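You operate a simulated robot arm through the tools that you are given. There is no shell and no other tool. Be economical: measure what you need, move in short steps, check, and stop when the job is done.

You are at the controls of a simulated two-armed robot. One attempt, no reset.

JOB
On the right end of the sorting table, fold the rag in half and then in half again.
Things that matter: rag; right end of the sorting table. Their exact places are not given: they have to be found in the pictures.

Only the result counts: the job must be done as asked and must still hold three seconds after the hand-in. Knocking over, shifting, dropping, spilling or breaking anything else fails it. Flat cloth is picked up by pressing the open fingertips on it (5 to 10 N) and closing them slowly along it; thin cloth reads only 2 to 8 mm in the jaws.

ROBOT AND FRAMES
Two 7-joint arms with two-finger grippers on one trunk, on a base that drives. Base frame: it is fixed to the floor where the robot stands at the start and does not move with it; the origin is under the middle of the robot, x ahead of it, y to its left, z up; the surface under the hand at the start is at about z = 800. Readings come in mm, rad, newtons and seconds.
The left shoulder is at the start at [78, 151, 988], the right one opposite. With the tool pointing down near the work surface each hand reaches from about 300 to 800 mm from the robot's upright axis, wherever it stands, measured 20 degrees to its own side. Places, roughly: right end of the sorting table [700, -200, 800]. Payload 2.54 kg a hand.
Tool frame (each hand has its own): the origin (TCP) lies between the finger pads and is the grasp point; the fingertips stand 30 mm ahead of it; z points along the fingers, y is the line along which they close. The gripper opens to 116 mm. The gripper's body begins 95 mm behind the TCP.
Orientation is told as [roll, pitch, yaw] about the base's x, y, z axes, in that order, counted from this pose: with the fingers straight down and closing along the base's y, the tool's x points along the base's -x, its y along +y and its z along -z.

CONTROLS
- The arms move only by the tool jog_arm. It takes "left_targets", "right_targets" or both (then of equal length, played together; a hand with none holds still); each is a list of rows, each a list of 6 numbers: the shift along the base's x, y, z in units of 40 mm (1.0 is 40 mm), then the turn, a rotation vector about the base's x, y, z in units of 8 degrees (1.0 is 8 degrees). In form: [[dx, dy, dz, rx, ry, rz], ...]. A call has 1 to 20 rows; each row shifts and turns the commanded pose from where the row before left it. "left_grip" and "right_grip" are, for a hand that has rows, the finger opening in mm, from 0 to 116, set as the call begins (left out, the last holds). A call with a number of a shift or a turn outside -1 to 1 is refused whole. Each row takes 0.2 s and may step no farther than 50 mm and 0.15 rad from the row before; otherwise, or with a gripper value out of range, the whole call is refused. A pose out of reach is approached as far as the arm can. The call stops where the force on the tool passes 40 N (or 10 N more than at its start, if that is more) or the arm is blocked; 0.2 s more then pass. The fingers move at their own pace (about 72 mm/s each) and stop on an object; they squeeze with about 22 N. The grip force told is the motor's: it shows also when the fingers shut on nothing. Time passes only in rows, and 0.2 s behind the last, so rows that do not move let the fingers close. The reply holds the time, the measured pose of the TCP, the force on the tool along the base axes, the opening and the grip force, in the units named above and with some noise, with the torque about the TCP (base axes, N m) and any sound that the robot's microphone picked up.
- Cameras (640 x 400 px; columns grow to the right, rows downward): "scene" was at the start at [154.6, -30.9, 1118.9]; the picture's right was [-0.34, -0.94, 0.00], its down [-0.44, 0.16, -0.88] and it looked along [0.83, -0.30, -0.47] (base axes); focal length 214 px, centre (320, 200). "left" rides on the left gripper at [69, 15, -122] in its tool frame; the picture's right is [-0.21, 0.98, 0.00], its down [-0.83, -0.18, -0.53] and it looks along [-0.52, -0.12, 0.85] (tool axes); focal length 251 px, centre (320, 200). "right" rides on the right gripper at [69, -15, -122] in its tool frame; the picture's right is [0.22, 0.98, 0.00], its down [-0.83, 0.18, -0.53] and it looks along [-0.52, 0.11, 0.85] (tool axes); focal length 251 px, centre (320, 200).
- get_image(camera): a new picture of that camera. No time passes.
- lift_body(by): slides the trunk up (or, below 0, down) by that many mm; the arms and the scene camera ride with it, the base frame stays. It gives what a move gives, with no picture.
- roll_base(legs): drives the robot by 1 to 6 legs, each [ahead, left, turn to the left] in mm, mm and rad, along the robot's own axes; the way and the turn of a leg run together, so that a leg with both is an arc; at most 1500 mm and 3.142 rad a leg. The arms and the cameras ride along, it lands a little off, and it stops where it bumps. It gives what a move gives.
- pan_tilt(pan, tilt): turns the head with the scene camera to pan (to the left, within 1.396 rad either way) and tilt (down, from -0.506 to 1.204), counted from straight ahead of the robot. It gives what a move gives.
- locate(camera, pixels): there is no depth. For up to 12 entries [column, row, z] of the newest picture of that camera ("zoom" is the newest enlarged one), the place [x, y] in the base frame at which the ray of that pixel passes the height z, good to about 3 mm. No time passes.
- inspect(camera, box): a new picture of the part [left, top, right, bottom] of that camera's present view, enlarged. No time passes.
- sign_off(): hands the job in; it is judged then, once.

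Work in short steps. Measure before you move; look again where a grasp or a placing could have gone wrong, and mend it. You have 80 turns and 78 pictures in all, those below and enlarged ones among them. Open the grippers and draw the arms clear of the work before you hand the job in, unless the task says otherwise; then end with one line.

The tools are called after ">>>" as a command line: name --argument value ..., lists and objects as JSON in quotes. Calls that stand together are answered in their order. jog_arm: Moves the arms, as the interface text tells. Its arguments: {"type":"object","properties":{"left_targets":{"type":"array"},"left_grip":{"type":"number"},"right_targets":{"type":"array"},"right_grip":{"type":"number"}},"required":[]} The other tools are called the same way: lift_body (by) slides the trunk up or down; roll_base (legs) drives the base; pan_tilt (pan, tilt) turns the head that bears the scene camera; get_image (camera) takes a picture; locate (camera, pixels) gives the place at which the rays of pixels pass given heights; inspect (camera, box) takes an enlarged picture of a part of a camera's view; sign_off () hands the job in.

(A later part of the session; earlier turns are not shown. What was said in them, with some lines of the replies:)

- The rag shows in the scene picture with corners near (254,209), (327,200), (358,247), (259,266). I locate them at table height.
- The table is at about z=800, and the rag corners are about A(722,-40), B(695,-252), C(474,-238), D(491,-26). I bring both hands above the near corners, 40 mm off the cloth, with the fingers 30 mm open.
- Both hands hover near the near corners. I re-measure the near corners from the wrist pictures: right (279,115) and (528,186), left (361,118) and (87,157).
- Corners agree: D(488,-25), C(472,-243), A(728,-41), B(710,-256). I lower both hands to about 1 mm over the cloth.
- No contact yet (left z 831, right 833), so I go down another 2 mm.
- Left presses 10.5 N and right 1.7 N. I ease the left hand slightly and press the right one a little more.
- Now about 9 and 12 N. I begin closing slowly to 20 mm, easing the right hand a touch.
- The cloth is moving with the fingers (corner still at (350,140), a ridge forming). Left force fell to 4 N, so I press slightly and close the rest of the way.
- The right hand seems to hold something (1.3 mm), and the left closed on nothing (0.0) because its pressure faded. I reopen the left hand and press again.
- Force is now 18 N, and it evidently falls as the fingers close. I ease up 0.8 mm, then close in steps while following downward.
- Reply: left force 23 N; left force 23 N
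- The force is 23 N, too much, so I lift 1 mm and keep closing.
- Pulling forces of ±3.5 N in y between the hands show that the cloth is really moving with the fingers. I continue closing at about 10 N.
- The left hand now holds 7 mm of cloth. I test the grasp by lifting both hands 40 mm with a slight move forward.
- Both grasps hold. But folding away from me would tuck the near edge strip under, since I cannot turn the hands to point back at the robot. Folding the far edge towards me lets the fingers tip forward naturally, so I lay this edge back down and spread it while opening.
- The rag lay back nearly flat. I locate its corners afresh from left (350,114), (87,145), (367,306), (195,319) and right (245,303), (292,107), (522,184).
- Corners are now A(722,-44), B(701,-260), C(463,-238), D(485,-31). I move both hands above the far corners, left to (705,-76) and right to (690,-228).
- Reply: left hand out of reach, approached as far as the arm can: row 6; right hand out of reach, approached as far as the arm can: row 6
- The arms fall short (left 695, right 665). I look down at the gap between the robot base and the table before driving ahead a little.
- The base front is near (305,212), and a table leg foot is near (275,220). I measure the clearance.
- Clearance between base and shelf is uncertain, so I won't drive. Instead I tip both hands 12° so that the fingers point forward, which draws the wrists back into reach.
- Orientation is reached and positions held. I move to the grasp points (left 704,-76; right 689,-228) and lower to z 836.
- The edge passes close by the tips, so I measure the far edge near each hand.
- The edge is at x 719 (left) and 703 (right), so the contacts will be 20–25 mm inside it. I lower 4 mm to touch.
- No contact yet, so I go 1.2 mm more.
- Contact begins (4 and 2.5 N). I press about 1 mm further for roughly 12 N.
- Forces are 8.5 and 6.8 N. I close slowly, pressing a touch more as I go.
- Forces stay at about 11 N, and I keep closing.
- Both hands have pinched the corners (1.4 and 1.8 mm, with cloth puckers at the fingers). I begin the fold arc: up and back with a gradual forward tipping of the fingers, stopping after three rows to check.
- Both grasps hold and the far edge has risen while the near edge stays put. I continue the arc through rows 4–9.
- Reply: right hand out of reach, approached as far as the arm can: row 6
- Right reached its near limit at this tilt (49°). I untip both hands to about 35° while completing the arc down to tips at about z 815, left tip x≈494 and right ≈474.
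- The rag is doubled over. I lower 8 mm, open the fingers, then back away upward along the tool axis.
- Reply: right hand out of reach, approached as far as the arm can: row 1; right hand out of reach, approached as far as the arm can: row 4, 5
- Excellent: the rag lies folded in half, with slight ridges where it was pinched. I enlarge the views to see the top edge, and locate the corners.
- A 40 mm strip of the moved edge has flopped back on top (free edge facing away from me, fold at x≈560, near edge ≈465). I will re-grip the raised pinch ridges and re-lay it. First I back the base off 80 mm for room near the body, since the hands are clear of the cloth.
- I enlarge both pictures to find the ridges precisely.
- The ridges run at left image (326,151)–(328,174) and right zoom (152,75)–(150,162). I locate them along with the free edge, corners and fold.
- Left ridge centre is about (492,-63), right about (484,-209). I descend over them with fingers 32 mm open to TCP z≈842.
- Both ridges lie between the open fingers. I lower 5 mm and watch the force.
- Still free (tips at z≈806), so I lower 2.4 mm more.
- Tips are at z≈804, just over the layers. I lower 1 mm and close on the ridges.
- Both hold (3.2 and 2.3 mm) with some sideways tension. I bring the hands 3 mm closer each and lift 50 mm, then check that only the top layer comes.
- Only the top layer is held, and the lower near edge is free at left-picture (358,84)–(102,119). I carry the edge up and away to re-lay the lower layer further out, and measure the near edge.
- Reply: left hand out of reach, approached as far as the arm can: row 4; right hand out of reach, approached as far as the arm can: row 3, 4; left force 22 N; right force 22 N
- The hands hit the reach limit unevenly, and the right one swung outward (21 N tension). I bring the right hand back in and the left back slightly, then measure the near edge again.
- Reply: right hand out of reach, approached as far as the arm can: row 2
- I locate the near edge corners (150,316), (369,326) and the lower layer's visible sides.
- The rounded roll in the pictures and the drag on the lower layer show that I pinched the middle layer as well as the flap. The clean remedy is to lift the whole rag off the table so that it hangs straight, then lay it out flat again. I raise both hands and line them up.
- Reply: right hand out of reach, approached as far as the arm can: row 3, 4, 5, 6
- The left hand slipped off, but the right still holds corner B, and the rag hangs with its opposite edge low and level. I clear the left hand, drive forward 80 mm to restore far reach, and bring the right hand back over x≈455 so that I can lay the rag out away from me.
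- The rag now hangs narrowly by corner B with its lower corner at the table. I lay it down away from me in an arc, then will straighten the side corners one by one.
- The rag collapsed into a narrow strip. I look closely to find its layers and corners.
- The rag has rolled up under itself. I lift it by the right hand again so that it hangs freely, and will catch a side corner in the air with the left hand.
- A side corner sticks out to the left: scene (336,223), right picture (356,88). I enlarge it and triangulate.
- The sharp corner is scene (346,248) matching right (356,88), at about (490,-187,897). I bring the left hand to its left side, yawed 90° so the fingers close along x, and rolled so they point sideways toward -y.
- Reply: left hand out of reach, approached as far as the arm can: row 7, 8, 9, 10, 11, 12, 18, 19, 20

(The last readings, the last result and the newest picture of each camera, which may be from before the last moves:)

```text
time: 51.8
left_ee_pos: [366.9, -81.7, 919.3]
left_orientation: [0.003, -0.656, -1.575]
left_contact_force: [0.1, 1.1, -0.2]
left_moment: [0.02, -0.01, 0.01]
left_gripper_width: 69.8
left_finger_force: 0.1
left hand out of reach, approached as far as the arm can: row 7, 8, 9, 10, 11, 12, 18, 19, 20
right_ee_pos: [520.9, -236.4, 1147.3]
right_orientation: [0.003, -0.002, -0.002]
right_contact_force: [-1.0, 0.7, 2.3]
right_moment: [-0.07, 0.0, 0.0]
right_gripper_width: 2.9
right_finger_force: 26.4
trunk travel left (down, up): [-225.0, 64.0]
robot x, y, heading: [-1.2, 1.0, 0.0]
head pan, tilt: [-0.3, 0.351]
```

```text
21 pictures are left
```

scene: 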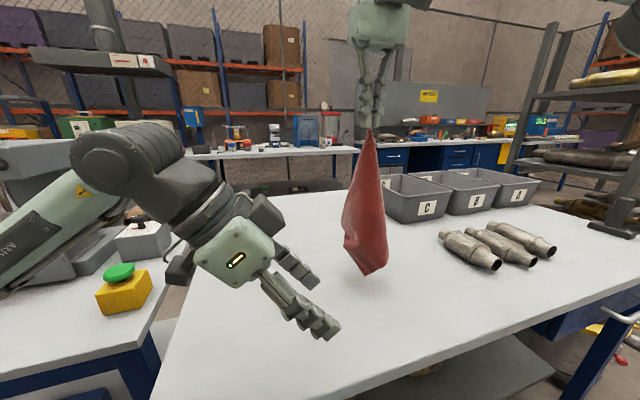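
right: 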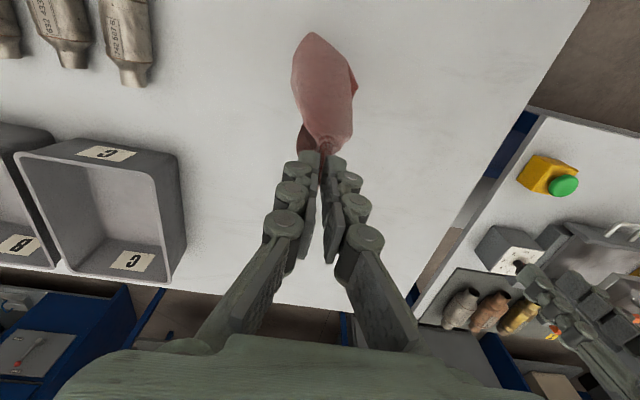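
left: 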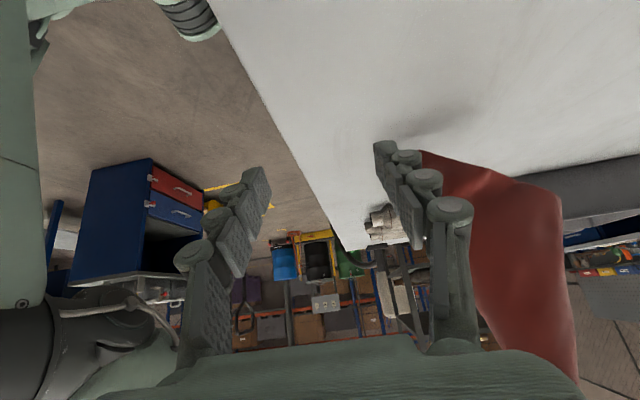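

The left hand got to (367,-82,919), tilted 38° toward -y, short in x. I shift it +120 mm in x alongside the rag and look again.

>>> jog_arm --left_targets '[[0.75, 0, 0, 0, 0, 0], [0.75, 0, 0, 0, 0, 0], [0.75, 0, 0, 0, 0, 0], [0.75, 0, 0, 0, 0, 0], [0, 0, 0, 0, 0, 0]]'

>>> get_image --camera "left"

>>> inspect --camera "scene" --box '[260, 120, 452, 300]'

```text
time: 53.0
left_ee_pos: [366.4, -81.9, 918.6]
left_orientation: [0.001, -0.656, -1.577]
left_contact_force: [0.1, -0.3, 0.0]
left_moment: [-0.01, -0.03, -0.04]
left_gripper_width: 69.9
left_finger_force: 0.1
left hand out of reach, approached as far as the arm can: row 1, 2, 3, 4
right_ee_pos: [522.0, -237.2, 1148.3]
right_orientation: [0.0, -0.002, -0.003]
right_contact_force: [-0.8, 0.7, 0.9]
right_moment: [0.04, 0.01, 0.01]
right_gripper_width: 1.4
right_finger_force: 18.3
trunk travel left (down, up): [-225.0, 64.0]
robot x, y, heading: [-5.0, 2.3, -0.001]
head pan, tilt: [-0.3, 0.351]
```

```text
20 pictures are left
```

left: 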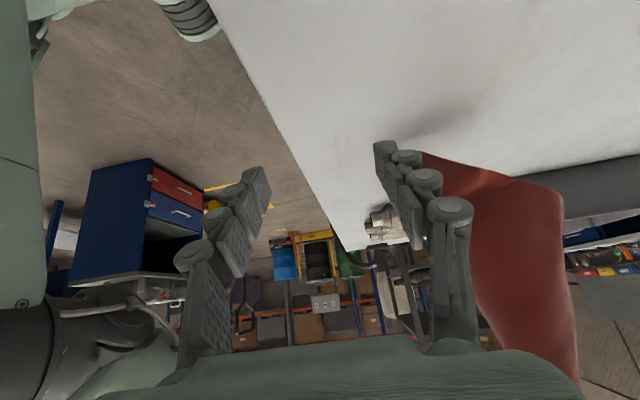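

```text
2.22 times, centred on (356, 210) of scene
```

zoom: 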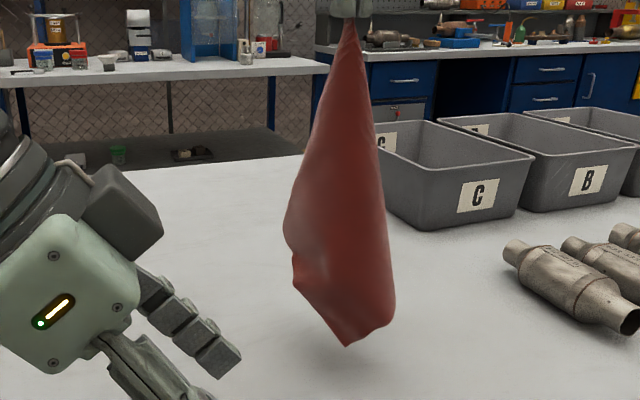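

The left arm is at a joint limit in x there, so I bring the rag to it: the right hand moves 124 mm toward me, then 75 mm to the left.

>>> jog_arm --right_targets '[[-0.62, 0, 0, 0, 0, 0], [-0.62, 0, 0, 0, 0, 0], [-0.62, 0, 0, 0, 0, 0], [-0.62, 0, 0, 0, 0, 0], [-0.62, 0, 0, 0, 0, 0], [0, 0.37, 0, 0, 0, 0], [0, 0.37, 0, 0, 0, 0], [0, 0.37, 0, 0, 0, 0], [0, 0.37, 0, 0, 0, 0], [0, 0.37, 0, 0, 0, 0], [0, 0, 0, 0, 0, 0], [0, 0, 0, 0, 0, 0], [0, 0, 0, 0, 0, 0], [0, 0, 0, 0, 0, 0]]'

>>> get_image --camera "left"

>>> get_image --camera "scene"

```text
time: 56.0
left_ee_pos: [365.1, -81.2, 918.7]
left_orientation: [0.0, -0.657, -1.577]
left_contact_force: [-0.4, -0.5, -0.6]
left_moment: [0.01, 0.02, 0.0]
left_gripper_width: 70.0
left_finger_force: 0.1
right_ee_pos: [399.2, -161.7, 1148.9]
right_orientation: [0.0, 0.001, -0.001]
right_contact_force: [1.1, 0.4, -2.0]
right_moment: [0.01, 0.0, -0.01]
right_gripper_width: 1.9
right_finger_force: 19.7
trunk travel left (down, up): [-225.0, 64.0]
robot x, y, heading: [-2.2, -3.6, -0.001]
head pan, tilt: [-0.3, 0.351]
```

```text
18 pictures are left
```

left: 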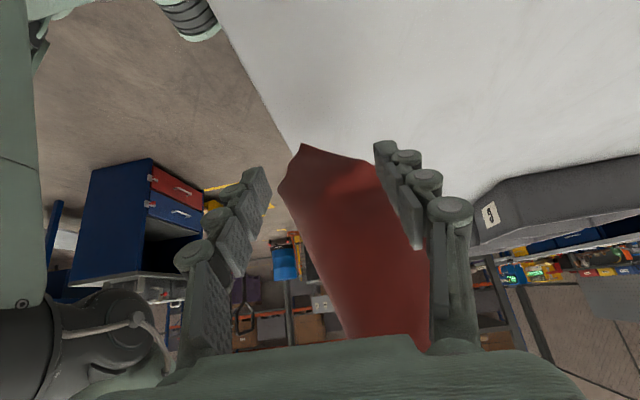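

```text
17 pictures are left
```

scene: 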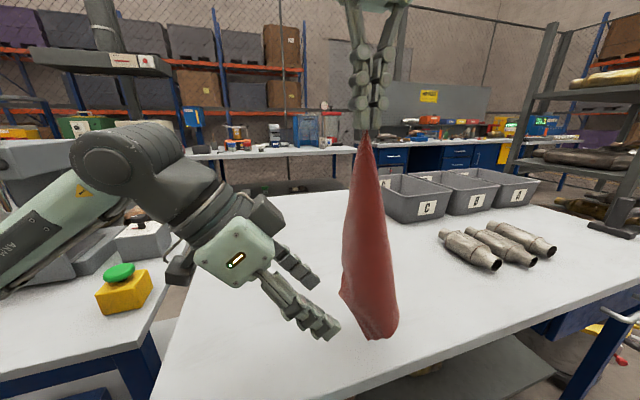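

The rag now hangs in line with the left fingers' gap. I triangulate the left corner, scene (340,293), and the bottom (372,338).

>>> locate --camera "scene" --pixels '[[340, 293, 910], [340, 293, 890], [340, 293, 870], [372, 338, 830], [342, 255, 930], [395, 325, 840], [378, 190, 1020]]'

>>> locate --camera "left" --pixels '[[280, 190, 930], [280, 190, 890], [303, 145, 830], [303, 145, 890], [385, 165, 890], [340, 160, 870]]'

```text
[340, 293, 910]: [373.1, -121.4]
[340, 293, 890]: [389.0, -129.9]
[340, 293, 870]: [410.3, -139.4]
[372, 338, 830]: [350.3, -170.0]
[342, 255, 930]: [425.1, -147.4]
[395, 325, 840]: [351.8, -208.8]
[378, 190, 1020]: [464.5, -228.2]
```

```text
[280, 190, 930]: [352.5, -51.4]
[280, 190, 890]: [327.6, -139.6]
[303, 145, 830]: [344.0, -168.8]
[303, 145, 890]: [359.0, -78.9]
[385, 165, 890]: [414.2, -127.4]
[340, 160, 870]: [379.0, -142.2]
```

The corner is at about (385,-128,893) and the left tips at (365,-100,895). I move the right hand 15 mm nearer and 45 mm left so that the corner enters the jaws, let it settle, then close the left hand.

>>> jog_arm --right_targets '[[-0.37, 0, 0, 0, 0, 0], [0, 0.3, 0, 0, 0, 0], [0, 0.3, 0, 0, 0, 0], [0, 0.3, 0, 0, 0, 0], [0, 0.25, 0, 0, 0, 0], [0, 0, 0, 0, 0, 0], [0, 0, 0, 0, 0, 0], [0, 0, 0, 0, 0, 0], [0, 0, 0, 0, 0, 0]]'

>>> inspect --camera "scene" --box '[260, 190, 452, 370]'

```text
time: 58.0
left_ee_pos: [367.1, -80.7, 919.0]
left_orientation: [0.001, -0.658, -1.577]
left_contact_force: [0.1, 0.6, 0.0]
left_moment: [0.0, 0.02, 0.04]
left_gripper_width: 69.9
left_finger_force: 0.0
right_ee_pos: [383.6, -115.8, 1149.4]
right_orientation: [0.0, -0.001, -0.003]
right_contact_force: [0.0, 0.2, -1.3]
right_moment: [-0.02, -0.05, -0.04]
right_gripper_width: 3.4
right_finger_force: 24.9
trunk travel left (down, up): [-225.0, 64.0]
robot x, y, heading: [-1.2, -3.0, -0.002]
head pan, tilt: [-0.3, 0.351]
```

```text
2.22 times, centred on (356, 280) of scene
```

zoom: 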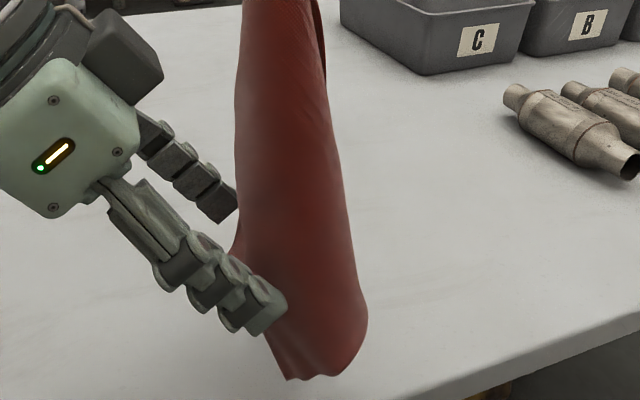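

The corner pokes into the gap between the fingers. I close the left hand.

>>> jog_arm --left_targets '[[0, 0, 0, 0, 0, 0], [0, 0, 0, 0, 0, 0], [0, 0, 0, 0, 0, 0], [0, 0, 0, 0, 0, 0], [0, 0, 0, 0, 0, 0]]' --left_grip 0

>>> inspect --camera "scene" --box '[260, 190, 452, 370]'

```text
time: 59.1
left_ee_pos: [366.3, -82.8, 919.4]
left_orientation: [0.002, -0.656, -1.574]
left_contact_force: [1.3, -1.4, -1.5]
left_moment: [0.03, 0.04, -0.03]
left_gripper_width: 4.5
left_finger_force: 27.1
right_ee_pos: [383.3, -115.9, 1149.9]
right_orientation: [-0.001, 0.001, -0.002]
right_contact_force: [-0.2, 0.4, 3.3]
right_moment: [-0.02, 0.0, -0.01]
right_gripper_width: 0.9
right_finger_force: 20.1
trunk travel left (down, up): [-225.0, 64.0]
robot x, y, heading: [-4.3, 1.8, -0.005]
head pan, tilt: [-0.3, 0.351]
```

```text
2.22 times, centred on (356, 280) of scene
```

zoom: 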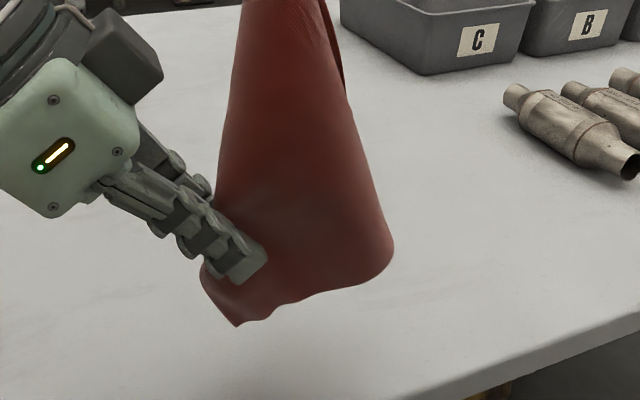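

The left hand holds 4.5 mm of cloth at the corner. I now turn the left hand back upright while moving both hands to the same height about 200 mm apart.

>>> jog_arm --left_targets '[[0.168, 0.062, 0.207, 0.94, 0, 0], [0.168, 0.062, 0.207, 0.94, 0, 0], [0.168, 0.062, 0.207, 0.94, 0, 0], [0.168, 0.062, 0.207, 0.94, 0, 0], [0.168, 0.062, 0.207, 0.94, 0, 0], [0.168, 0.062, 0.207, 0, 0, 0.938], [0.168, 0.062, 0.207, 0, 0, 0.938], [0.168, 0.062, 0.207, 0, 0, 0.938], [0.168, 0.062, 0.207, 0, 0, 0.938], [0.168, 0.062, 0.207, 0, 0, 0.938], [0.168, 0.062, 0.207, 0, 0, 0.938], [0.168, 0.062, 0.207, 0, 0, 0.938], [0.168, 0.062, 0.207, 0, 0, 0.938], [0.168, 0.062, 0.207, 0, 0, 0.938], [0.168, 0.062, 0.207, 0, 0, 0.938], [0.168, 0.062, 0.207, 0, 0, 0.938], [0.168, 0.062, 0.207, 0, 0, 0.938]]' --right_targets '[[0.143, -0.19, -0.131, 0, 0, 0], [0.143, -0.19, -0.131, 0, 0, 0], [0.143, -0.19, -0.131, 0, 0, 0], [0.143, -0.19, -0.131, 0, 0, 0], [0.143, -0.19, -0.131, 0, 0, 0], [0.143, -0.19, -0.131, 0, 0, 0], [0.143, -0.19, -0.131, 0, 0, 0], [0.143, -0.19, -0.131, 0, 0, 0], [0.143, -0.19, -0.131, 0, 0, 0], [0.143, -0.19, -0.131, 0, 0, 0], [0.143, -0.19, -0.131, 0, 0, 0], [0.143, -0.19, -0.131, 0, 0, 0], [0.143, -0.19, -0.131, 0, 0, 0], [0.143, -0.19, -0.131, 0, 0, 0], [0.143, -0.19, -0.131, 0, 0, 0], [0.143, -0.19, -0.131, 0, 0, 0], [0.143, -0.19, -0.131, 0, 0, 0]]'

>>> get_image --camera "scene"

```text
time: 62.8
left_ee_pos: [482.4, -37.4, 1060.9]
left_orientation: [-0.001, 0.001, -0.003]
left_contact_force: [-1.1, -0.9, -0.2]
left_moment: [-0.06, -0.04, 0.0]
left_gripper_width: 3.9
left_finger_force: 20.6
right_ee_pos: [482.1, -246.2, 1060.9]
right_orientation: [0.0, 0.001, -0.002]
right_contact_force: [1.3, 0.0, 0.1]
right_moment: [0.03, 0.0, -0.01]
right_gripper_width: 2.9
right_finger_force: 20.6
trunk travel left (down, up): [-225.0, 64.0]
robot x, y, heading: [-5.9, 1.6, 0.001]
head pan, tilt: [-0.3, 0.351]
```

```text
14 pictures are left
```

scene: 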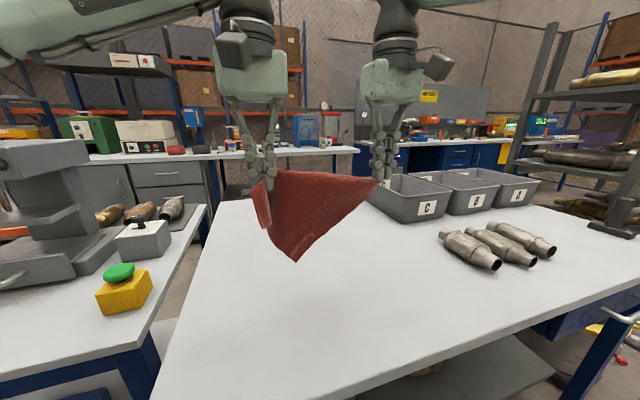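

Both hands hold the rag. I enlarge to read the shape.

>>> inspect --camera "scene" --box '[235, 150, 395, 275]'

```text
3.20 times, centred on (315, 212) of scene
```

zoom: 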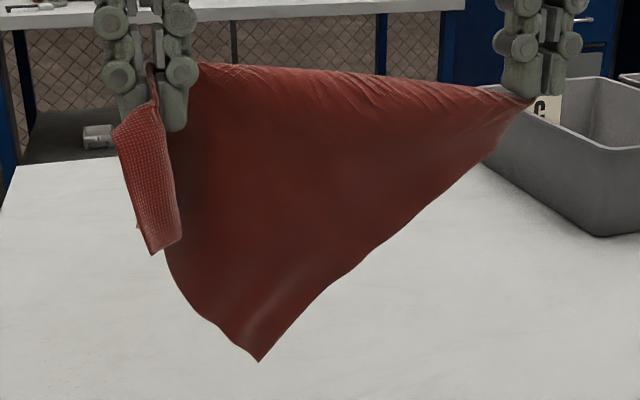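

The rag hangs draped along its diagonal from B, with corner A pointing down at zoom (258,360) and C hidden behind it. I lay it onto the table away from me, keeping both grips.

>>> jog_arm --left_targets '[[0, 0, -0.7, 0, 0, 0], [0, 0, -0.7, 0, 0, 0], [0, 0, -0.72, 0, 0, 0], [0.945, 0, -0.125, 0, 0, 0], [0.88, 0, -0.365, 0, 0, 0], [0.755, 0, -0.58, 0, 0, 0], [0.58, 0, -0.755, 0, 0, 0], [0.365, 0, -0.88, 0, 0, 0], [0.12, 0, -0.78, 0, 0, 0], [0, 0, 0, 0, 0, 0]]' --right_targets '[[0, 0, -0.7, 0, 0, 0], [0, 0, -0.7, 0, 0, 0], [0, 0, -0.72, 0, 0, 0], [0.945, 0, -0.125, 0, 0, 0], [0.88, 0, -0.365, 0, 0, 0], [0.755, 0, -0.58, 0, 0, 0], [0.58, 0, -0.755, 0, 0, 0], [0.365, 0, -0.88, 0, 0, 0], [0.12, 0, -0.78, 0, 0, 0], [0, 0, 0, 0, 0, 0]]'

>>> inspect --camera "scene" --box '[220, 180, 412, 300]'

```text
time: 65.0
left_ee_pos: [625.7, -39.6, 833.8]
left_orientation: [-0.002, 0.0, -0.003]
left_contact_force: [0.1, -0.5, -0.1]
left_moment: [0.0, 0.02, 0.0]
left_gripper_width: 3.1
left_finger_force: 20.2
right_ee_pos: [626.9, -244.7, 837.4]
right_orientation: [0.0, 0.001, -0.002]
right_contact_force: [-0.2, 1.5, 0.1]
right_moment: [0.01, 0.02, 0.02]
right_gripper_width: 3.0
right_finger_force: 20.5
trunk travel left (down, up): [-225.0, 64.0]
robot x, y, heading: [-3.4, -2.1, -0.001]
head pan, tilt: [-0.3, 0.351]
```

```text
3.33 times, centred on (316, 240) of scene
```

zoom: 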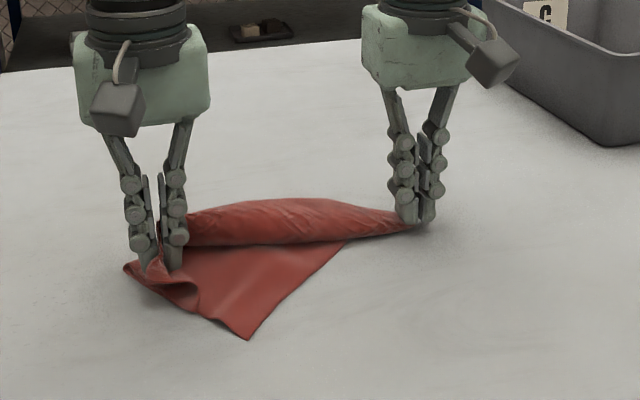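

Corner A lies toward me at zoom (248,338), and the other half seems to be bundled along the line between the hands. I open the left hand and lift it for a view from above, keeping the right hold.

>>> jog_arm --left_targets '[[0, 0, 0, 0, 0, 0], [0, 0, 0, 0, 0, 0], [0, 0, 0.4, 0, 0, 0], [-0.3, 0, 0.9, 0, 0, 0], [-0.6, 0, 0.9, 0, 0, 0], [-0.6, 0, 0.9, 0, 0, 0], [-0.6, 0, 0.9, 0, 0, 0]]' --left_grip 60

>>> get_image --camera "left"

```text
time: 66.5
left_ee_pos: [542.4, -37.1, 996.8]
left_orientation: [-0.001, 0.001, -0.005]
left_contact_force: [-0.6, 0.3, 0.2]
left_moment: [0.02, 0.02, 0.02]
left_gripper_width: 60.1
left_finger_force: 0.1
right_ee_pos: [626.1, -244.9, 837.2]
right_orientation: [0.001, -0.001, -0.002]
right_contact_force: [-0.2, 0.1, 1.2]
right_moment: [0.02, 0.01, 0.01]
right_gripper_width: 0.4
right_finger_force: 18.3
trunk travel left (down, up): [-225.0, 64.0]
robot x, y, heading: [-3.0, 0.7, -0.001]
head pan, tilt: [-0.3, 0.351]
```

```text
11 pictures are left
```

left: 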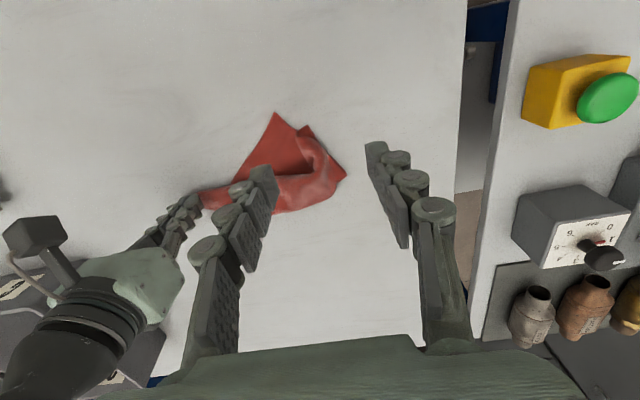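

Three corners show at (276,112), (308,127) and (346,175). I enlarge to see the layering, and locate them.

>>> inspect --camera "left" --box '[180, 95, 372, 225]'

>>> locate --camera "left" --pixels '[[276, 112, 802], [308, 127, 805], [346, 175, 805], [232, 180, 803], [335, 195, 805]]'

```text
3.08 times, centred on (276, 160) of left
```

zoom: 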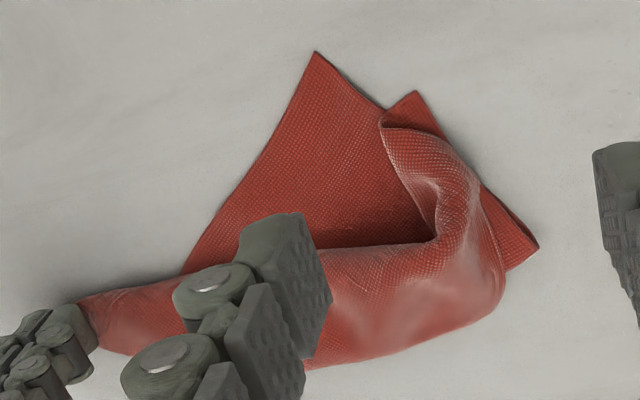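

```text
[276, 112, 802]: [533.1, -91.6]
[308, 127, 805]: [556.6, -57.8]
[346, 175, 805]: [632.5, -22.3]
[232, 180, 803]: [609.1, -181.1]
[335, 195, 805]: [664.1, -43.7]
```

P1 at (533,-92) is a clean single-layer corner, joined to B by the straight visible edge. I go to pinch it with the left hand at about (561,-98), narrow opening, stopping just above the cloth.

>>> jog_arm --left_targets '[[0.24, -0.75, -0.6, 0, 0, 0], [0.24, -0.77, -0.6, 0, 0, 0], [0, 0, -0.8, 0, 0, 0], [0, 0, -0.8, 0, 0, 0], [0, 0, -0.8, 0, 0, 0], [0, 0, -0.48, 0, 0, 0], [0, 0, 0, 0, 0, 0]]' --left_grip 24

```text
time: 68.2
left_ee_pos: [563.3, -98.4, 833.2]
left_orientation: [-0.001, -0.002, -0.003]
left_contact_force: [0.3, -0.2, 0.2]
left_moment: [0.0, -0.02, 0.02]
left_gripper_width: 24.0
left_finger_force: 0.1
right_ee_pos: [625.8, -245.1, 837.4]
right_orientation: [0.0, 0.001, -0.002]
right_contact_force: [-0.3, 0.6, -1.8]
right_moment: [-0.02, 0.01, -0.01]
right_gripper_width: 3.0
right_finger_force: 26.1
trunk travel left (down, up): [-225.0, 64.0]
robot x, y, heading: [-2.9, 1.4, -0.002]
head pan, tilt: [-0.3, 0.351]
```

At z 833 with no contact, I press 2.4 mm further.

>>> jog_arm --left_targets '[[0, 0, -0.04, 0, 0, 0], [0, 0, -0.02, 0, 0, 0], [0, 0, 0, 0, 0, 0]]'

```text
time: 69.0
left_ee_pos: [561.2, -99.2, 831.3]
left_orientation: [0.0, -0.003, -0.003]
left_contact_force: [1.2, 1.4, 6.3]
left_moment: [-0.01, -0.01, -0.03]
left_gripper_width: 23.7
left_finger_force: 0.0
right_ee_pos: [625.2, -245.4, 838.6]
right_orientation: [0.001, 0.001, -0.001]
right_contact_force: [0.0, -0.6, -1.0]
right_moment: [-0.02, 0.0, 0.0]
right_gripper_width: 2.8
right_finger_force: 21.5
trunk travel left (down, up): [-225.0, 64.0]
robot x, y, heading: [-1.2, 0.9, -0.009]
head pan, tilt: [-0.3, 0.351]
```

It presses with 6 N. I close slowly in steps, following down a little.

>>> jog_arm --left_targets '[[0, 0, -0.02, 0, 0, 0]]' --left_grip 17

>>> jog_arm --left_targets '[[0, 0, -0.012, 0, 0, 0]]' --left_grip 11

>>> jog_arm --left_targets '[[0, 0, -0.008, 0, 0, 0]]' --left_grip 6

>>> jog_arm --left_targets '[[0, 0, 0, 0, 0, 0], [0, 0, 0, 0, 0, 0], [0, 0, 0, 0, 0, 0]]' --left_grip 0

```text
time: 69.3
left_ee_pos: [561.0, -98.2, 830.6]
left_orientation: [-0.001, -0.003, -0.002]
left_contact_force: [0.6, 0.9, 9.6]
left_moment: [0.0, -0.04, 0.01]
left_gripper_width: 16.0
left_finger_force: 0.0
right_ee_pos: [625.5, -244.3, 836.9]
right_orientation: [0.001, 0.0, -0.002]
right_contact_force: [0.0, 0.4, 0.0]
right_moment: [0.01, -0.01, -0.01]
right_gripper_width: 2.4
right_finger_force: 20.1
trunk travel left (down, up): [-225.0, 64.0]
robot x, y, heading: [-2.6, 0.8, -0.004]
head pan, tilt: [-0.3, 0.351]
```

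```text
time: 69.8
left_ee_pos: [562.9, -98.2, 829.4]
left_orientation: [-0.001, -0.001, -0.003]
left_contact_force: [-0.7, 0.5, 10.6]
left_moment: [0.02, 0.02, 0.01]
left_gripper_width: 9.9
left_finger_force: 0.0
right_ee_pos: [624.7, -244.0, 838.6]
right_orientation: [0.0, -0.001, -0.001]
right_contact_force: [0.5, 0.0, -1.8]
right_moment: [0.01, 0.02, -0.01]
right_gripper_width: 1.8
right_finger_force: 19.4
trunk travel left (down, up): [-225.0, 64.0]
robot x, y, heading: [-2.4, -1.8, -0.0]
head pan, tilt: [-0.3, 0.351]
```

```text
time: 70.2
left_ee_pos: [561.1, -99.7, 829.3]
left_orientation: [-0.001, -0.001, -0.004]
left_contact_force: [-0.1, 0.1, 10.3]
left_moment: [0.03, 0.0, 0.01]
left_gripper_width: 4.9
left_finger_force: 0.0
right_ee_pos: [625.9, -245.4, 838.2]
right_orientation: [0.0, 0.0, 0.0]
right_contact_force: [-0.4, 0.8, 0.8]
right_moment: [0.01, 0.07, -0.01]
right_gripper_width: 1.3
right_finger_force: 19.0
trunk travel left (down, up): [-225.0, 64.0]
robot x, y, heading: [-4.1, -0.2, 0.001]
head pan, tilt: [-0.3, 0.351]
```

```text
time: 71.0
left_ee_pos: [561.1, -99.1, 828.8]
left_orientation: [-0.002, -0.003, -0.003]
left_contact_force: [-0.7, -1.5, 3.6]
left_moment: [-0.13, -0.02, 0.02]
left_gripper_width: 1.3
left_finger_force: 18.2
right_ee_pos: [624.8, -244.9, 838.5]
right_orientation: [0.001, 0.001, -0.001]
right_contact_force: [0.2, 0.2, 3.0]
right_moment: [-0.01, 0.0, 0.0]
right_gripper_width: 1.2
right_finger_force: 22.7
trunk travel left (down, up): [-225.0, 64.0]
robot x, y, heading: [-1.9, -2.2, -0.002]
head pan, tilt: [-0.3, 0.351]
```

The left hand holds about 1.3 mm, like a single pinch. I lift both hands together to z≈1070, 160 mm apart at x≈480, and check how the rag hangs.

>>> jog_arm --left_targets '[[0, 0, 0.75, 0, 0, 0], [-0.28, 0.08, 0.75, 0, 0, 0], [-0.28, 0.08, 0.75, 0, 0, 0], [-0.28, 0.08, 0.75, 0, 0, 0], [-0.28, 0.08, 0.75, 0, 0, 0], [-0.28, 0.08, 0.75, 0, 0, 0], [-0.28, 0.08, 0.75, 0, 0, 0], [-0.34, 0.1, 0.78, 0, 0, 0], [0, 0, 0, 0, 0, 0], [0, 0, 0, 0, 0, 0], [0, 0, 0, 0, 0, 0]]' --right_targets '[[0, 0, 0.75, 0, 0, 0], [-0.52, 0.03, 0.72, 0, 0, 0], [-0.52, 0.03, 0.72, 0, 0, 0], [-0.52, 0.03, 0.72, 0, 0, 0], [-0.52, 0.03, 0.72, 0, 0, 0], [-0.52, 0.03, 0.72, 0, 0, 0], [-0.52, 0.03, 0.72, 0, 0, 0], [-0.51, 0.03, 0.72, 0, 0, 0], [0, 0, 0, 0, 0, 0], [0, 0, 0, 0, 0, 0], [0, 0, 0, 0, 0, 0]]'

>>> inspect --camera "scene" --box '[210, 110, 434, 290]'

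```text
time: 73.3
left_ee_pos: [481.3, -74.7, 1070.5]
left_orientation: [0.001, 0.0, -0.004]
left_contact_force: [-0.5, -0.1, -1.9]
left_moment: [0.0, 0.01, 0.0]
left_gripper_width: 3.8
left_finger_force: 27.3
right_ee_pos: [482.6, -235.9, 1068.8]
right_orientation: [0.0, -0.001, -0.001]
right_contact_force: [0.6, -0.6, -1.5]
right_moment: [-0.01, 0.0, 0.03]
right_gripper_width: 1.6
right_finger_force: 19.5
trunk travel left (down, up): [-225.0, 64.0]
robot x, y, heading: [-0.7, 1.3, -0.004]
head pan, tilt: [-0.3, 0.351]
```

```text
2.22 times, centred on (322, 200) of scene
```

zoom: 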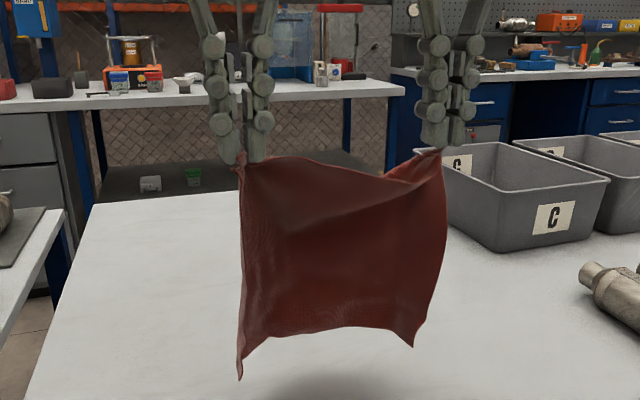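

The rag now hangs square from two adjacent corners. I lower the bottom edge to the table at x≈495 and lay the lower half out away from me, stopping with the hands above the mid-line.

>>> jog_arm --left_targets '[[0.16, 0.1, -0.3, 0, 0, 0], [0.16, 0, -0.3, 0, 0, 0], [0, 0, 0, 0, 0, 0], [0.65, 0, -0.65, 0, 0, 0], [0.65, 0, -0.65, 0, 0, 0], [0.65, 0, -0.65, 0, 0, 0], [0.7, 0, -0.65, 0, 0, 0], [0, 0, 0, 0, 0, 0], [0, 0, 0, 0, 0, 0]]' --right_targets '[[0.16, -0.1, -0.3, 0, 0, 0], [0.16, 0, -0.3, 0, 0, 0], [0, 0, 0, 0, 0, 0], [0.65, 0, -0.65, 0, 0, 0], [0.65, 0, -0.65, 0, 0, 0], [0.65, 0, -0.65, 0, 0, 0], [0.7, 0, -0.65, 0, 0, 0], [0, 0, 0, 0, 0, 0], [0, 0, 0, 0, 0, 0]]'

>>> inspect --camera "scene" --box '[210, 120, 434, 300]'

```text
time: 75.3
left_ee_pos: [601.3, -71.1, 942.1]
left_orientation: [0.001, 0.0, -0.005]
left_contact_force: [-0.4, -0.6, 2.2]
left_moment: [0.04, 0.0, -0.01]
left_gripper_width: 2.1
left_finger_force: 24.5
right_ee_pos: [601.0, -239.9, 940.2]
right_orientation: [0.0, 0.0, -0.004]
right_contact_force: [0.6, -0.3, 0.4]
right_moment: [-0.02, 0.02, -0.04]
right_gripper_width: 2.9
right_finger_force: 25.9
trunk travel left (down, up): [-225.0, 64.0]
robot x, y, heading: [-2.3, 1.1, -0.004]
head pan, tilt: [-0.3, 0.351]
```

```text
2.22 times, centred on (322, 210) of scene
```

zoom: 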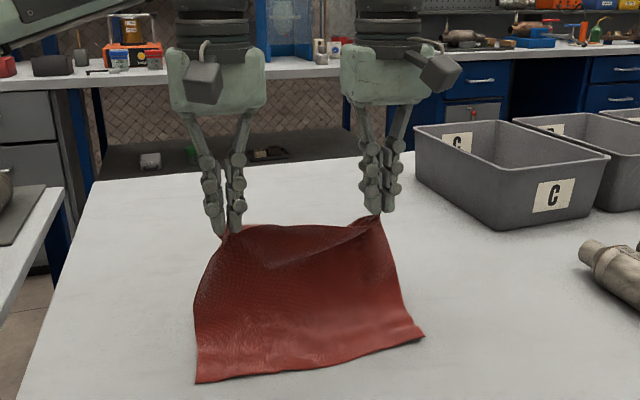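

The lower half is on the table, with the near edge from zoom (197,382) to (424,336). I locate it.

>>> locate --camera "zoom" --pixels '[[197, 382, 801], [424, 336, 801], [310, 366, 801]]'

```text
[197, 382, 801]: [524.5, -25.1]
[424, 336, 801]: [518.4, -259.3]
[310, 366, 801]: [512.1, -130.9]
```

The near edge lies at x≈520 (y -25 to -259), so the fold should be at x≈628. I carry the held edge to above that line, then arc back down with a 30° tip so it lands on the near edge, and release.

>>> jog_arm --left_targets '[[0.35, 0, -0.325, 0, 0, 0], [0.325, 0, -0.325, 0, 0, 0], [0, 0, 0, 0, 0, 0], [-0.55, 0.04, -0.125, 0, -1, 0], [-0.65, 0.04, -0.325, 0, -1, 0], [-0.55, 0.04, -0.475, 0, -0.875, 0], [-0.4625, 0.04, -0.5, 0, -0.875, 0], [-0.25, 0.04, -0.375, 0, 0, 0], [-0.0375, 0, -0.15, 0, 0, 0], [0, 0, 0, 0, 0, 0]]' --right_targets '[[0.35, 0, -0.325, 0, 0, 0], [0.325, 0, -0.325, 0, 0, 0], [0, 0, 0, 0, 0, 0], [-0.55, 0.04, -0.125, 0, -1, 0], [-0.65, 0.04, -0.325, 0, -1, 0], [-0.55, 0.04, -0.475, 0, -0.875, 0], [-0.3375, 0.04, -0.5, 0, -0.875, 0], [-0.15, 0.04, -0.375, 0, 0, 0], [-0.0375, 0, -0.15, 0, 0, 0], [0, 0, 0, 0, 0, 0]]'

>>> get_image --camera "left"

```text
time: 77.5
left_ee_pos: [527.4, -64.0, 838.3]
left_orientation: [0.0, -0.523, -0.003]
left_contact_force: [-1.6, 0.5, 1.6]
left_moment: [-0.06, -0.02, -0.01]
left_gripper_width: 1.3
left_finger_force: 20.9
right_ee_pos: [536.4, -233.3, 836.6]
right_orientation: [0.0, -0.524, -0.002]
right_contact_force: [1.1, -0.1, -1.4]
right_moment: [0.01, 0.03, 0.0]
right_gripper_width: 3.4
right_finger_force: 24.8
trunk travel left (down, up): [-225.0, 64.0]
robot x, y, heading: [-4.7, -0.6, -0.003]
head pan, tilt: [-0.3, 0.351]
```

```text
7 pictures are left
```

left: 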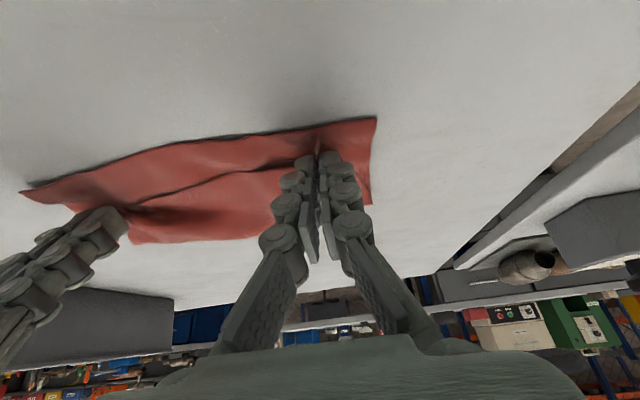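

The upper layer is down, and a line runs from (130,203) to (310,165) short of the near edge (375,117)–(20,190). I take one enlarged look before releasing.

>>> inspect --camera "left" --box '[10, 100, 394, 250]'

>>> locate --camera "left" --pixels '[[375, 118, 802], [22, 191, 802], [215, 183, 806], [215, 136, 803], [370, 203, 805], [135, 243, 805]]'

```text
1.67 times, centred on (202, 175) of left
```

zoom: 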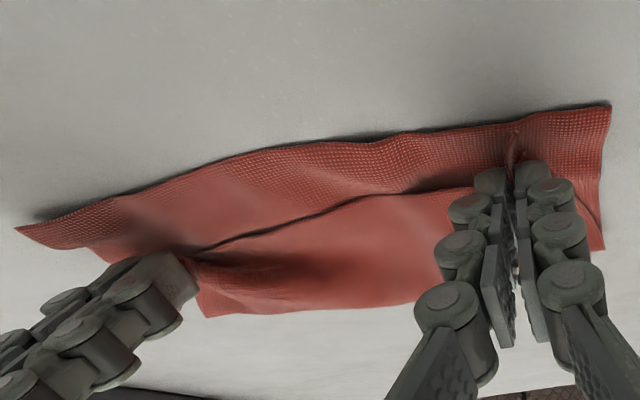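

```text
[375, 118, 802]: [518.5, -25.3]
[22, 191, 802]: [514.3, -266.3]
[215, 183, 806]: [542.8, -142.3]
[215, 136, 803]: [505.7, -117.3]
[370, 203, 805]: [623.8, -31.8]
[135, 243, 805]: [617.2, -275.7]
```

A strip of roughly 35 mm lies doubled on top, but the outline is a clean half (x 515–620, y -28 to -265). With few turns left I go on. I release both hands, clear the right one, and bring the left over the middle of the left short edge, (575,-56).

>>> jog_arm --left_targets '[[0, 0, 0, 0, 0, 0], [0, 0, 0, 0, 0, 0], [0, 0, 0, 0, 0, 0], [-0.12, 0, 0.2, 0, 0, 0], [-0.2, 0, 0.4, 0, 0, 0], [0, 0, 0.7, 0, 0.94, 0], [0.3, 0, 0.7, 0, 0.94, 0], [0.4, 0, 0, 0, 0.94, 0], [0.4, 0.1, 0, 0, 0.93, 0], [0.42, 0.1, -0.6, 0, 0, 0], [0, 0, -0.5, 0, 0, 0], [0, 0, 0, 0, 0, 0]]' --right_targets '[[0, 0, 0, 0, 0, 0], [0, 0, 0, 0, 0, 0], [0, 0, 0, 0, 0, 0], [-0.12, 0, 0.2, 0, 0, 0], [-0.2, 0, 0.4, 0, 0, 0], [0, -0.3, 0.7, 0, 0.94, 0], [0, -0.5, 0.7, 0, 0.94, 0], [0, -0.5, 0.7, 0, 0.94, 0], [0, -0.5, 0.7, 0, 0.93, 0], [0, -0.5, 0.3, 0, 0, 0], [0, -0.5, 0.3, 0, 0, 0], [0, 0, 0, 0, 0, 0]]' --left_grip 30 --right_grip 30

>>> get_image --camera "left"

```text
time: 80.2
left_ee_pos: [576.2, -57.5, 872.7]
left_orientation: [-0.001, 0.002, -0.003]
left_contact_force: [-1.0, 0.0, 0.1]
left_moment: [-0.01, 0.02, 0.02]
left_gripper_width: 29.9
left_finger_force: 0.0
right_ee_pos: [525.0, -343.6, 997.0]
right_orientation: [0.0, 0.002, -0.003]
right_contact_force: [0.5, 0.0, -0.2]
right_moment: [0.02, -0.04, 0.02]
right_gripper_width: 30.1
right_finger_force: 0.0
trunk travel left (down, up): [-225.0, 64.0]
robot x, y, heading: [-3.5, -3.7, -0.002]
head pan, tilt: [-0.3, 0.351]
```

```text
5 pictures are left
```

left: 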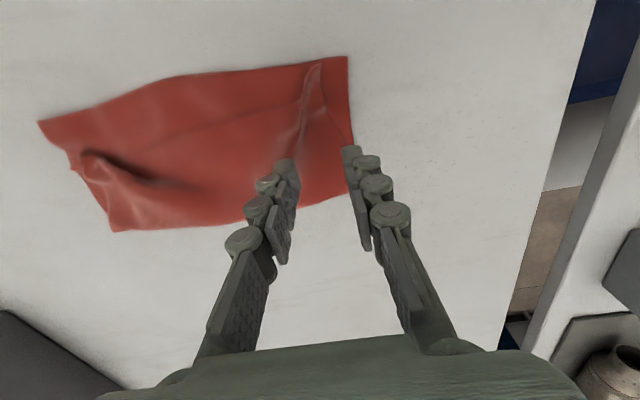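

I locate the outline now: corners (348,57), (38,122), (112,230), and the left edge near the finger (352,140).

>>> locate --camera "left" --pixels '[[348, 57, 803], [352, 140, 803], [349, 190, 803], [38, 122, 802], [112, 230, 803], [190, 228, 803], [195, 72, 803], [90, 153, 812]]'

```text
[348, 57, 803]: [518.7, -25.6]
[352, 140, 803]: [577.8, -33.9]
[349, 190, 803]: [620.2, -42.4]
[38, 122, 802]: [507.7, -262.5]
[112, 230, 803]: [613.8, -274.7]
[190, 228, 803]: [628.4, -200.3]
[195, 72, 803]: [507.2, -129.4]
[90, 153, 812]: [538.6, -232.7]
```

Outline: x≈510–622, y≈-30 to -268. I lower the left hand at (570,-60) until it just touches.

>>> jog_arm --left_targets '[[-0.15, -0.07, -0.5, 0, 0, 0], [0, 0, -0.4, 0, 0, 0], [0, 0, -0.07, 0, 0, 0], [0, 0, 0, 0, 0, 0]]'

>>> jog_arm --left_targets '[[0, 0, -0.05, 0, 0, 0], [0, 0, 0, 0, 0, 0]]'

```text
time: 81.2
left_ee_pos: [568.7, -58.3, 833.6]
left_orientation: [0.0, 0.0, -0.004]
left_contact_force: [0.5, -0.3, -1.0]
left_moment: [-0.01, 0.0, 0.05]
left_gripper_width: 30.3
left_finger_force: 0.0
right_ee_pos: [524.1, -344.8, 996.7]
right_orientation: [-0.001, 0.001, -0.001]
right_contact_force: [-0.6, -0.7, -0.2]
right_moment: [0.03, 0.01, 0.02]
right_gripper_width: 30.0
right_finger_force: 0.1
trunk travel left (down, up): [-225.0, 64.0]
robot x, y, heading: [-2.2, -4.5, -0.004]
head pan, tilt: [-0.3, 0.351]
```

```text
time: 81.8
left_ee_pos: [568.0, -58.6, 831.9]
left_orientation: [0.001, 0.0, -0.002]
left_contact_force: [-0.5, -0.6, 0.3]
left_moment: [0.05, 0.0, -0.01]
left_gripper_width: 30.0
left_finger_force: 0.0
right_ee_pos: [525.1, -344.3, 996.4]
right_orientation: [0.002, -0.001, -0.003]
right_contact_force: [0.1, -0.3, 0.0]
right_moment: [0.05, 0.0, 0.01]
right_gripper_width: 30.1
right_finger_force: 0.1
trunk travel left (down, up): [-225.0, 64.0]
robot x, y, heading: [-5.0, -2.0, 0.001]
head pan, tilt: [-0.3, 0.351]
```

No contact yet at z 832, so I press further in two small steps.

>>> jog_arm --left_targets '[[0, 0, -0.04, 0, 0, 0], [0, 0, 0, 0, 0, 0]]'

>>> jog_arm --left_targets '[[0, 0, -0.025, 0, 0, 0], [0, 0, 0, 0, 0, 0]]'

```text
time: 82.3
left_ee_pos: [569.4, -59.2, 833.2]
left_orientation: [-0.001, -0.002, -0.004]
left_contact_force: [1.2, 0.2, 7.0]
left_moment: [0.08, -0.03, 0.0]
left_gripper_width: 30.1
left_finger_force: 0.0
right_ee_pos: [524.5, -344.9, 997.3]
right_orientation: [-0.001, 0.002, -0.001]
right_contact_force: [0.0, -0.2, -0.3]
right_moment: [0.02, 0.03, -0.04]
right_gripper_width: 30.0
right_finger_force: 0.0
trunk travel left (down, up): [-225.0, 64.0]
robot x, y, heading: [-2.1, -3.2, -0.006]
head pan, tilt: [-0.3, 0.351]
```

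```text
time: 83.0
left_ee_pos: [569.1, -57.9, 832.1]
left_orientation: [-0.002, -0.001, -0.004]
left_contact_force: [1.5, 2.0, 12.9]
left_moment: [0.25, -0.01, 0.03]
left_gripper_width: 30.5
left_finger_force: 0.6
right_ee_pos: [523.2, -342.6, 997.2]
right_orientation: [0.0, 0.0, -0.001]
right_contact_force: [0.1, -0.6, 1.3]
right_moment: [-0.01, -0.01, -0.01]
right_gripper_width: 30.2
right_finger_force: 0.0
trunk travel left (down, up): [-225.0, 64.0]
robot x, y, heading: [1.3, -4.4, -0.002]
head pan, tilt: [-0.3, 0.351]
```

The press is 13 N, which should take both layers. I close slowly while following down.

>>> jog_arm --left_targets '[[0, 0, -0.012, 0, 0, 0]]' --left_grip 23

>>> jog_arm --left_targets '[[0, 0, -0.012, 0, 0, 0]]' --left_grip 16

>>> jog_arm --left_targets '[[0, 0, -0.01, 0, 0, 0]]' --left_grip 10

>>> jog_arm --left_targets '[[0, 0, 0, 0, 0, 0], [0, 0, 0, 0, 0, 0], [0, 0, 0, 0, 0, 0], [0, 0, 0, 0, 0, 0]]' --left_grip 0

```text
time: 83.3
left_ee_pos: [568.7, -57.4, 832.4]
left_orientation: [-0.002, -0.002, -0.003]
left_contact_force: [0.6, 2.7, 16.5]
left_moment: [0.23, -0.01, -0.03]
left_gripper_width: 23.3
left_finger_force: 0.1
right_ee_pos: [522.8, -343.7, 997.0]
right_orientation: [0.001, -0.002, -0.002]
right_contact_force: [0.4, -0.5, 0.2]
right_moment: [0.0, 0.03, 0.02]
right_gripper_width: 29.9
right_finger_force: 0.0
trunk travel left (down, up): [-225.0, 64.0]
robot x, y, heading: [-2.7, -1.3, -0.003]
head pan, tilt: [-0.3, 0.351]
```

```text
time: 83.8
left_ee_pos: [568.6, -59.3, 830.2]
left_orientation: [-0.001, -0.001, -0.004]
left_contact_force: [0.3, 1.5, 17.3]
left_moment: [0.19, 0.02, -0.04]
left_gripper_width: 15.3
left_finger_force: 0.2
right_ee_pos: [523.8, -343.1, 998.2]
right_orientation: [0.001, -0.002, -0.001]
right_contact_force: [-0.5, -0.3, 0.3]
right_moment: [0.01, 0.0, -0.01]
right_gripper_width: 29.9
right_finger_force: 0.0
trunk travel left (down, up): [-225.0, 64.0]
robot x, y, heading: [-3.5, -1.6, -0.002]
head pan, tilt: [-0.3, 0.351]
```

```text
time: 84.2
left_ee_pos: [569.0, -59.8, 830.6]
left_orientation: [-0.002, -0.005, -0.006]
left_contact_force: [1.3, 3.2, 20.4]
left_moment: [0.24, -0.03, -0.04]
left_gripper_width: 9.3
left_finger_force: 0.0
right_ee_pos: [523.3, -342.9, 997.9]
right_orientation: [0.0, -0.001, -0.004]
right_contact_force: [-0.6, 0.0, 0.4]
right_moment: [-0.02, 0.0, 0.01]
right_gripper_width: 29.8
right_finger_force: 0.0
trunk travel left (down, up): [-225.0, 64.0]
robot x, y, heading: [0.6, 0.8, -0.0]
head pan, tilt: [-0.3, 0.351]
```

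```text
time: 85.2
left_ee_pos: [567.6, -59.8, 830.0]
left_orientation: [-0.001, -0.003, -0.003]
left_contact_force: [0.8, 4.2, 19.2]
left_moment: [0.21, -0.04, -0.02]
left_gripper_width: 3.6
left_finger_force: 22.1
right_ee_pos: [524.4, -343.0, 997.0]
right_orientation: [0.0, -0.003, -0.003]
right_contact_force: [-0.3, 0.2, -0.9]
right_moment: [0.02, -0.03, 0.03]
right_gripper_width: 30.0
right_finger_force: 0.0
trunk travel left (down, up): [-225.0, 64.0]
robot x, y, heading: [-3.3, -3.6, 0.003]
head pan, tilt: [-0.3, 0.351]
```

The left hand holds 3.6 mm, consistent with both layers. I do the first half of the fold arc toward the right while moving the right hand well out of the way, and check.

>>> jog_arm --left_targets '[[-0.017, -0.078, 0.583, 0, 0, 0], [-0.017, -0.225, 0.543, 0, 0, 0], [-0.017, -0.358, 0.465, 0, 0, 0], [-0.017, -0.465, 0.358, 0, 0, 0], [-0.017, -0.543, 0.225, 0, 0, 0], [-0.017, -0.583, 0.078, 0, 0, 0]]' --right_targets '[[-0.3, -0.6, 0, 0, 0, 0], [-0.3, -0.6, 0, 0, 0, 0], [-0.3, -0.6, 0, 0, 0, 0], [-0.3, -0.6, 0, 0, 0, 0], [-0.3, -0.6, 0, 0, 0, 0], [-0.3, -0.6, 0, 0, 0, 0]]'

>>> inspect --camera "scene" --box '[220, 160, 412, 310]'

```text
time: 86.5
left_ee_pos: [564.8, -149.3, 917.9]
left_orientation: [-0.001, 0.001, -0.006]
left_contact_force: [-0.4, 0.0, 0.1]
left_moment: [0.01, -0.03, -0.01]
left_gripper_width: 3.4
left_finger_force: 21.7
right_ee_pos: [451.7, -488.0, 996.5]
right_orientation: [0.0, 0.001, -0.001]
right_contact_force: [0.1, -0.3, -0.3]
right_moment: [-0.02, -0.02, 0.0]
right_gripper_width: 29.9
right_finger_force: 0.1
trunk travel left (down, up): [-225.0, 64.0]
robot x, y, heading: [0.3, 2.0, -0.002]
head pan, tilt: [-0.3, 0.351]
```

```text
2.67 times, centred on (316, 235) of scene
```

zoom: 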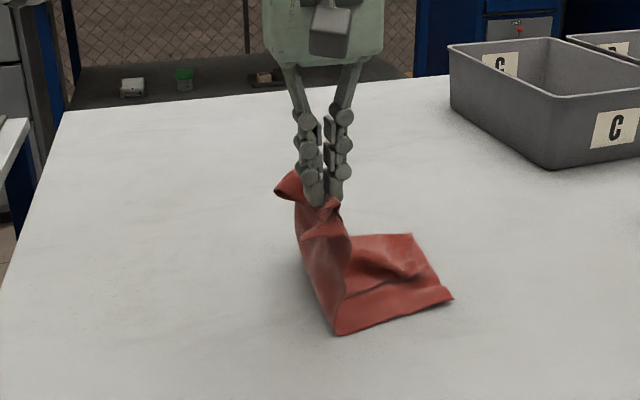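

Both layers rise together and the right half stays flat. I finish the arc down onto the right edge.

>>> jog_arm --left_targets '[[-0.017, -0.583, -0.078, 0, 0, 0], [-0.017, -0.543, -0.225, 0, 0, 0], [-0.017, -0.465, -0.358, 0, 0, 0], [-0.017, -0.4, -0.465, 0, 0, 0], [-0.017, -0.28, -0.5, 0, 0, 0], [-0.017, -0.2, -0.25, 0, 0, 0], [0, 0, 0, 0, 0, 0]]'

>>> inspect --camera "scene" --box '[220, 160, 412, 310]'

```text
time: 88.2
left_ee_pos: [566.0, -229.1, 844.7]
left_orientation: [-0.004, 0.0, -0.003]
left_contact_force: [-0.5, -0.3, -0.5]
left_moment: [-0.01, -0.01, -0.01]
left_gripper_width: 3.2
left_finger_force: 21.3
left hand out of reach, approached as far as the arm can: row 5, 6
right_ee_pos: [452.6, -487.0, 997.6]
right_orientation: [0.0, 0.002, -0.002]
right_contact_force: [0.0, -1.2, 0.5]
right_moment: [-0.03, -0.04, -0.01]
right_gripper_width: 29.8
right_finger_force: 0.1
trunk travel left (down, up): [-225.0, 64.0]
robot x, y, heading: [-4.7, -0.0, -0.0]
head pan, tilt: [-0.3, 0.351]
```

```text
2.67 times, centred on (316, 235) of scene
```

zoom: 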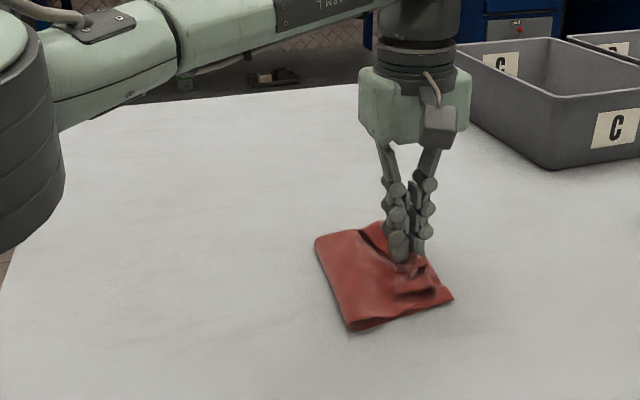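

The rag is folded to a quarter. I open the left hand, let the edge drop, and draw the hand up and away, then look.

>>> jog_arm --left_targets '[[0, 0, -0.1, 0, 0, 0], [0, 0, 0, 0, 0, 0], [0, 0, 0, 0, 0, 0], [0, 0, 0.3, 0, 0, 0], [0, 0, 0.7, 0, 0, 0], [0, 0.2, 0.9, 0, 0, 0], [0, 0.8, 0.5, 0, 0, 0], [0, 0.9, 0.3, 0, 0, 0], [-0.3, 0.9, 0, 0, 0, 0], [-0.3, 0.9, 0, 0, 0, 0], [0, 0.9, 0, 0, 0, 0]]' --left_grip 26

>>> inspect --camera "scene" --box '[280, 200, 408, 290]'

```text
time: 90.5
left_ee_pos: [547.8, -36.1, 940.6]
left_orientation: [-0.002, 0.001, -0.003]
left_contact_force: [0.0, -0.8, 0.8]
left_moment: [0.0, 0.02, 0.01]
left_gripper_width: 26.1
left_finger_force: 0.1
left hand out of reach, approached as far as the arm can: row 5
right_ee_pos: [451.2, -488.4, 997.5]
right_orientation: [0.0, 0.001, -0.001]
right_contact_force: [-0.1, 0.5, 0.5]
right_moment: [0.02, 0.03, 0.02]
right_gripper_width: 29.9
right_finger_force: 0.1
trunk travel left (down, up): [-225.0, 64.0]
robot x, y, heading: [-1.8, 2.2, -0.003]
head pan, tilt: [-0.3, 0.351]
```

```text
4.44 times, centred on (344, 245) of scene
5 turns are left
```

zoom: 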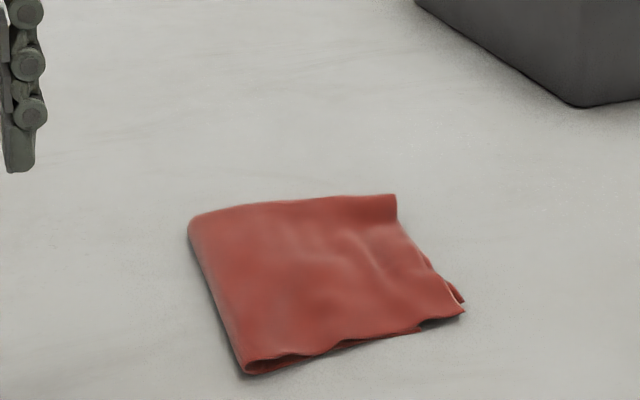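

The rag lies as a neat quarter, with edges aligned near zoom (462,305) and folds on the left and far sides. Both grippers are open and clear, so I hand the job in.

>>> sign_off

```text
The job is handed in.
```

I folded the rag in half and then in half again on the right end of the sorting table. In the last picture it lies as a neat quarter, but a strip about 35 mm wide from the first fold is doubled back inside it. Both grippers are open and clear of the work, and I saw nothing else on the table disturbed.
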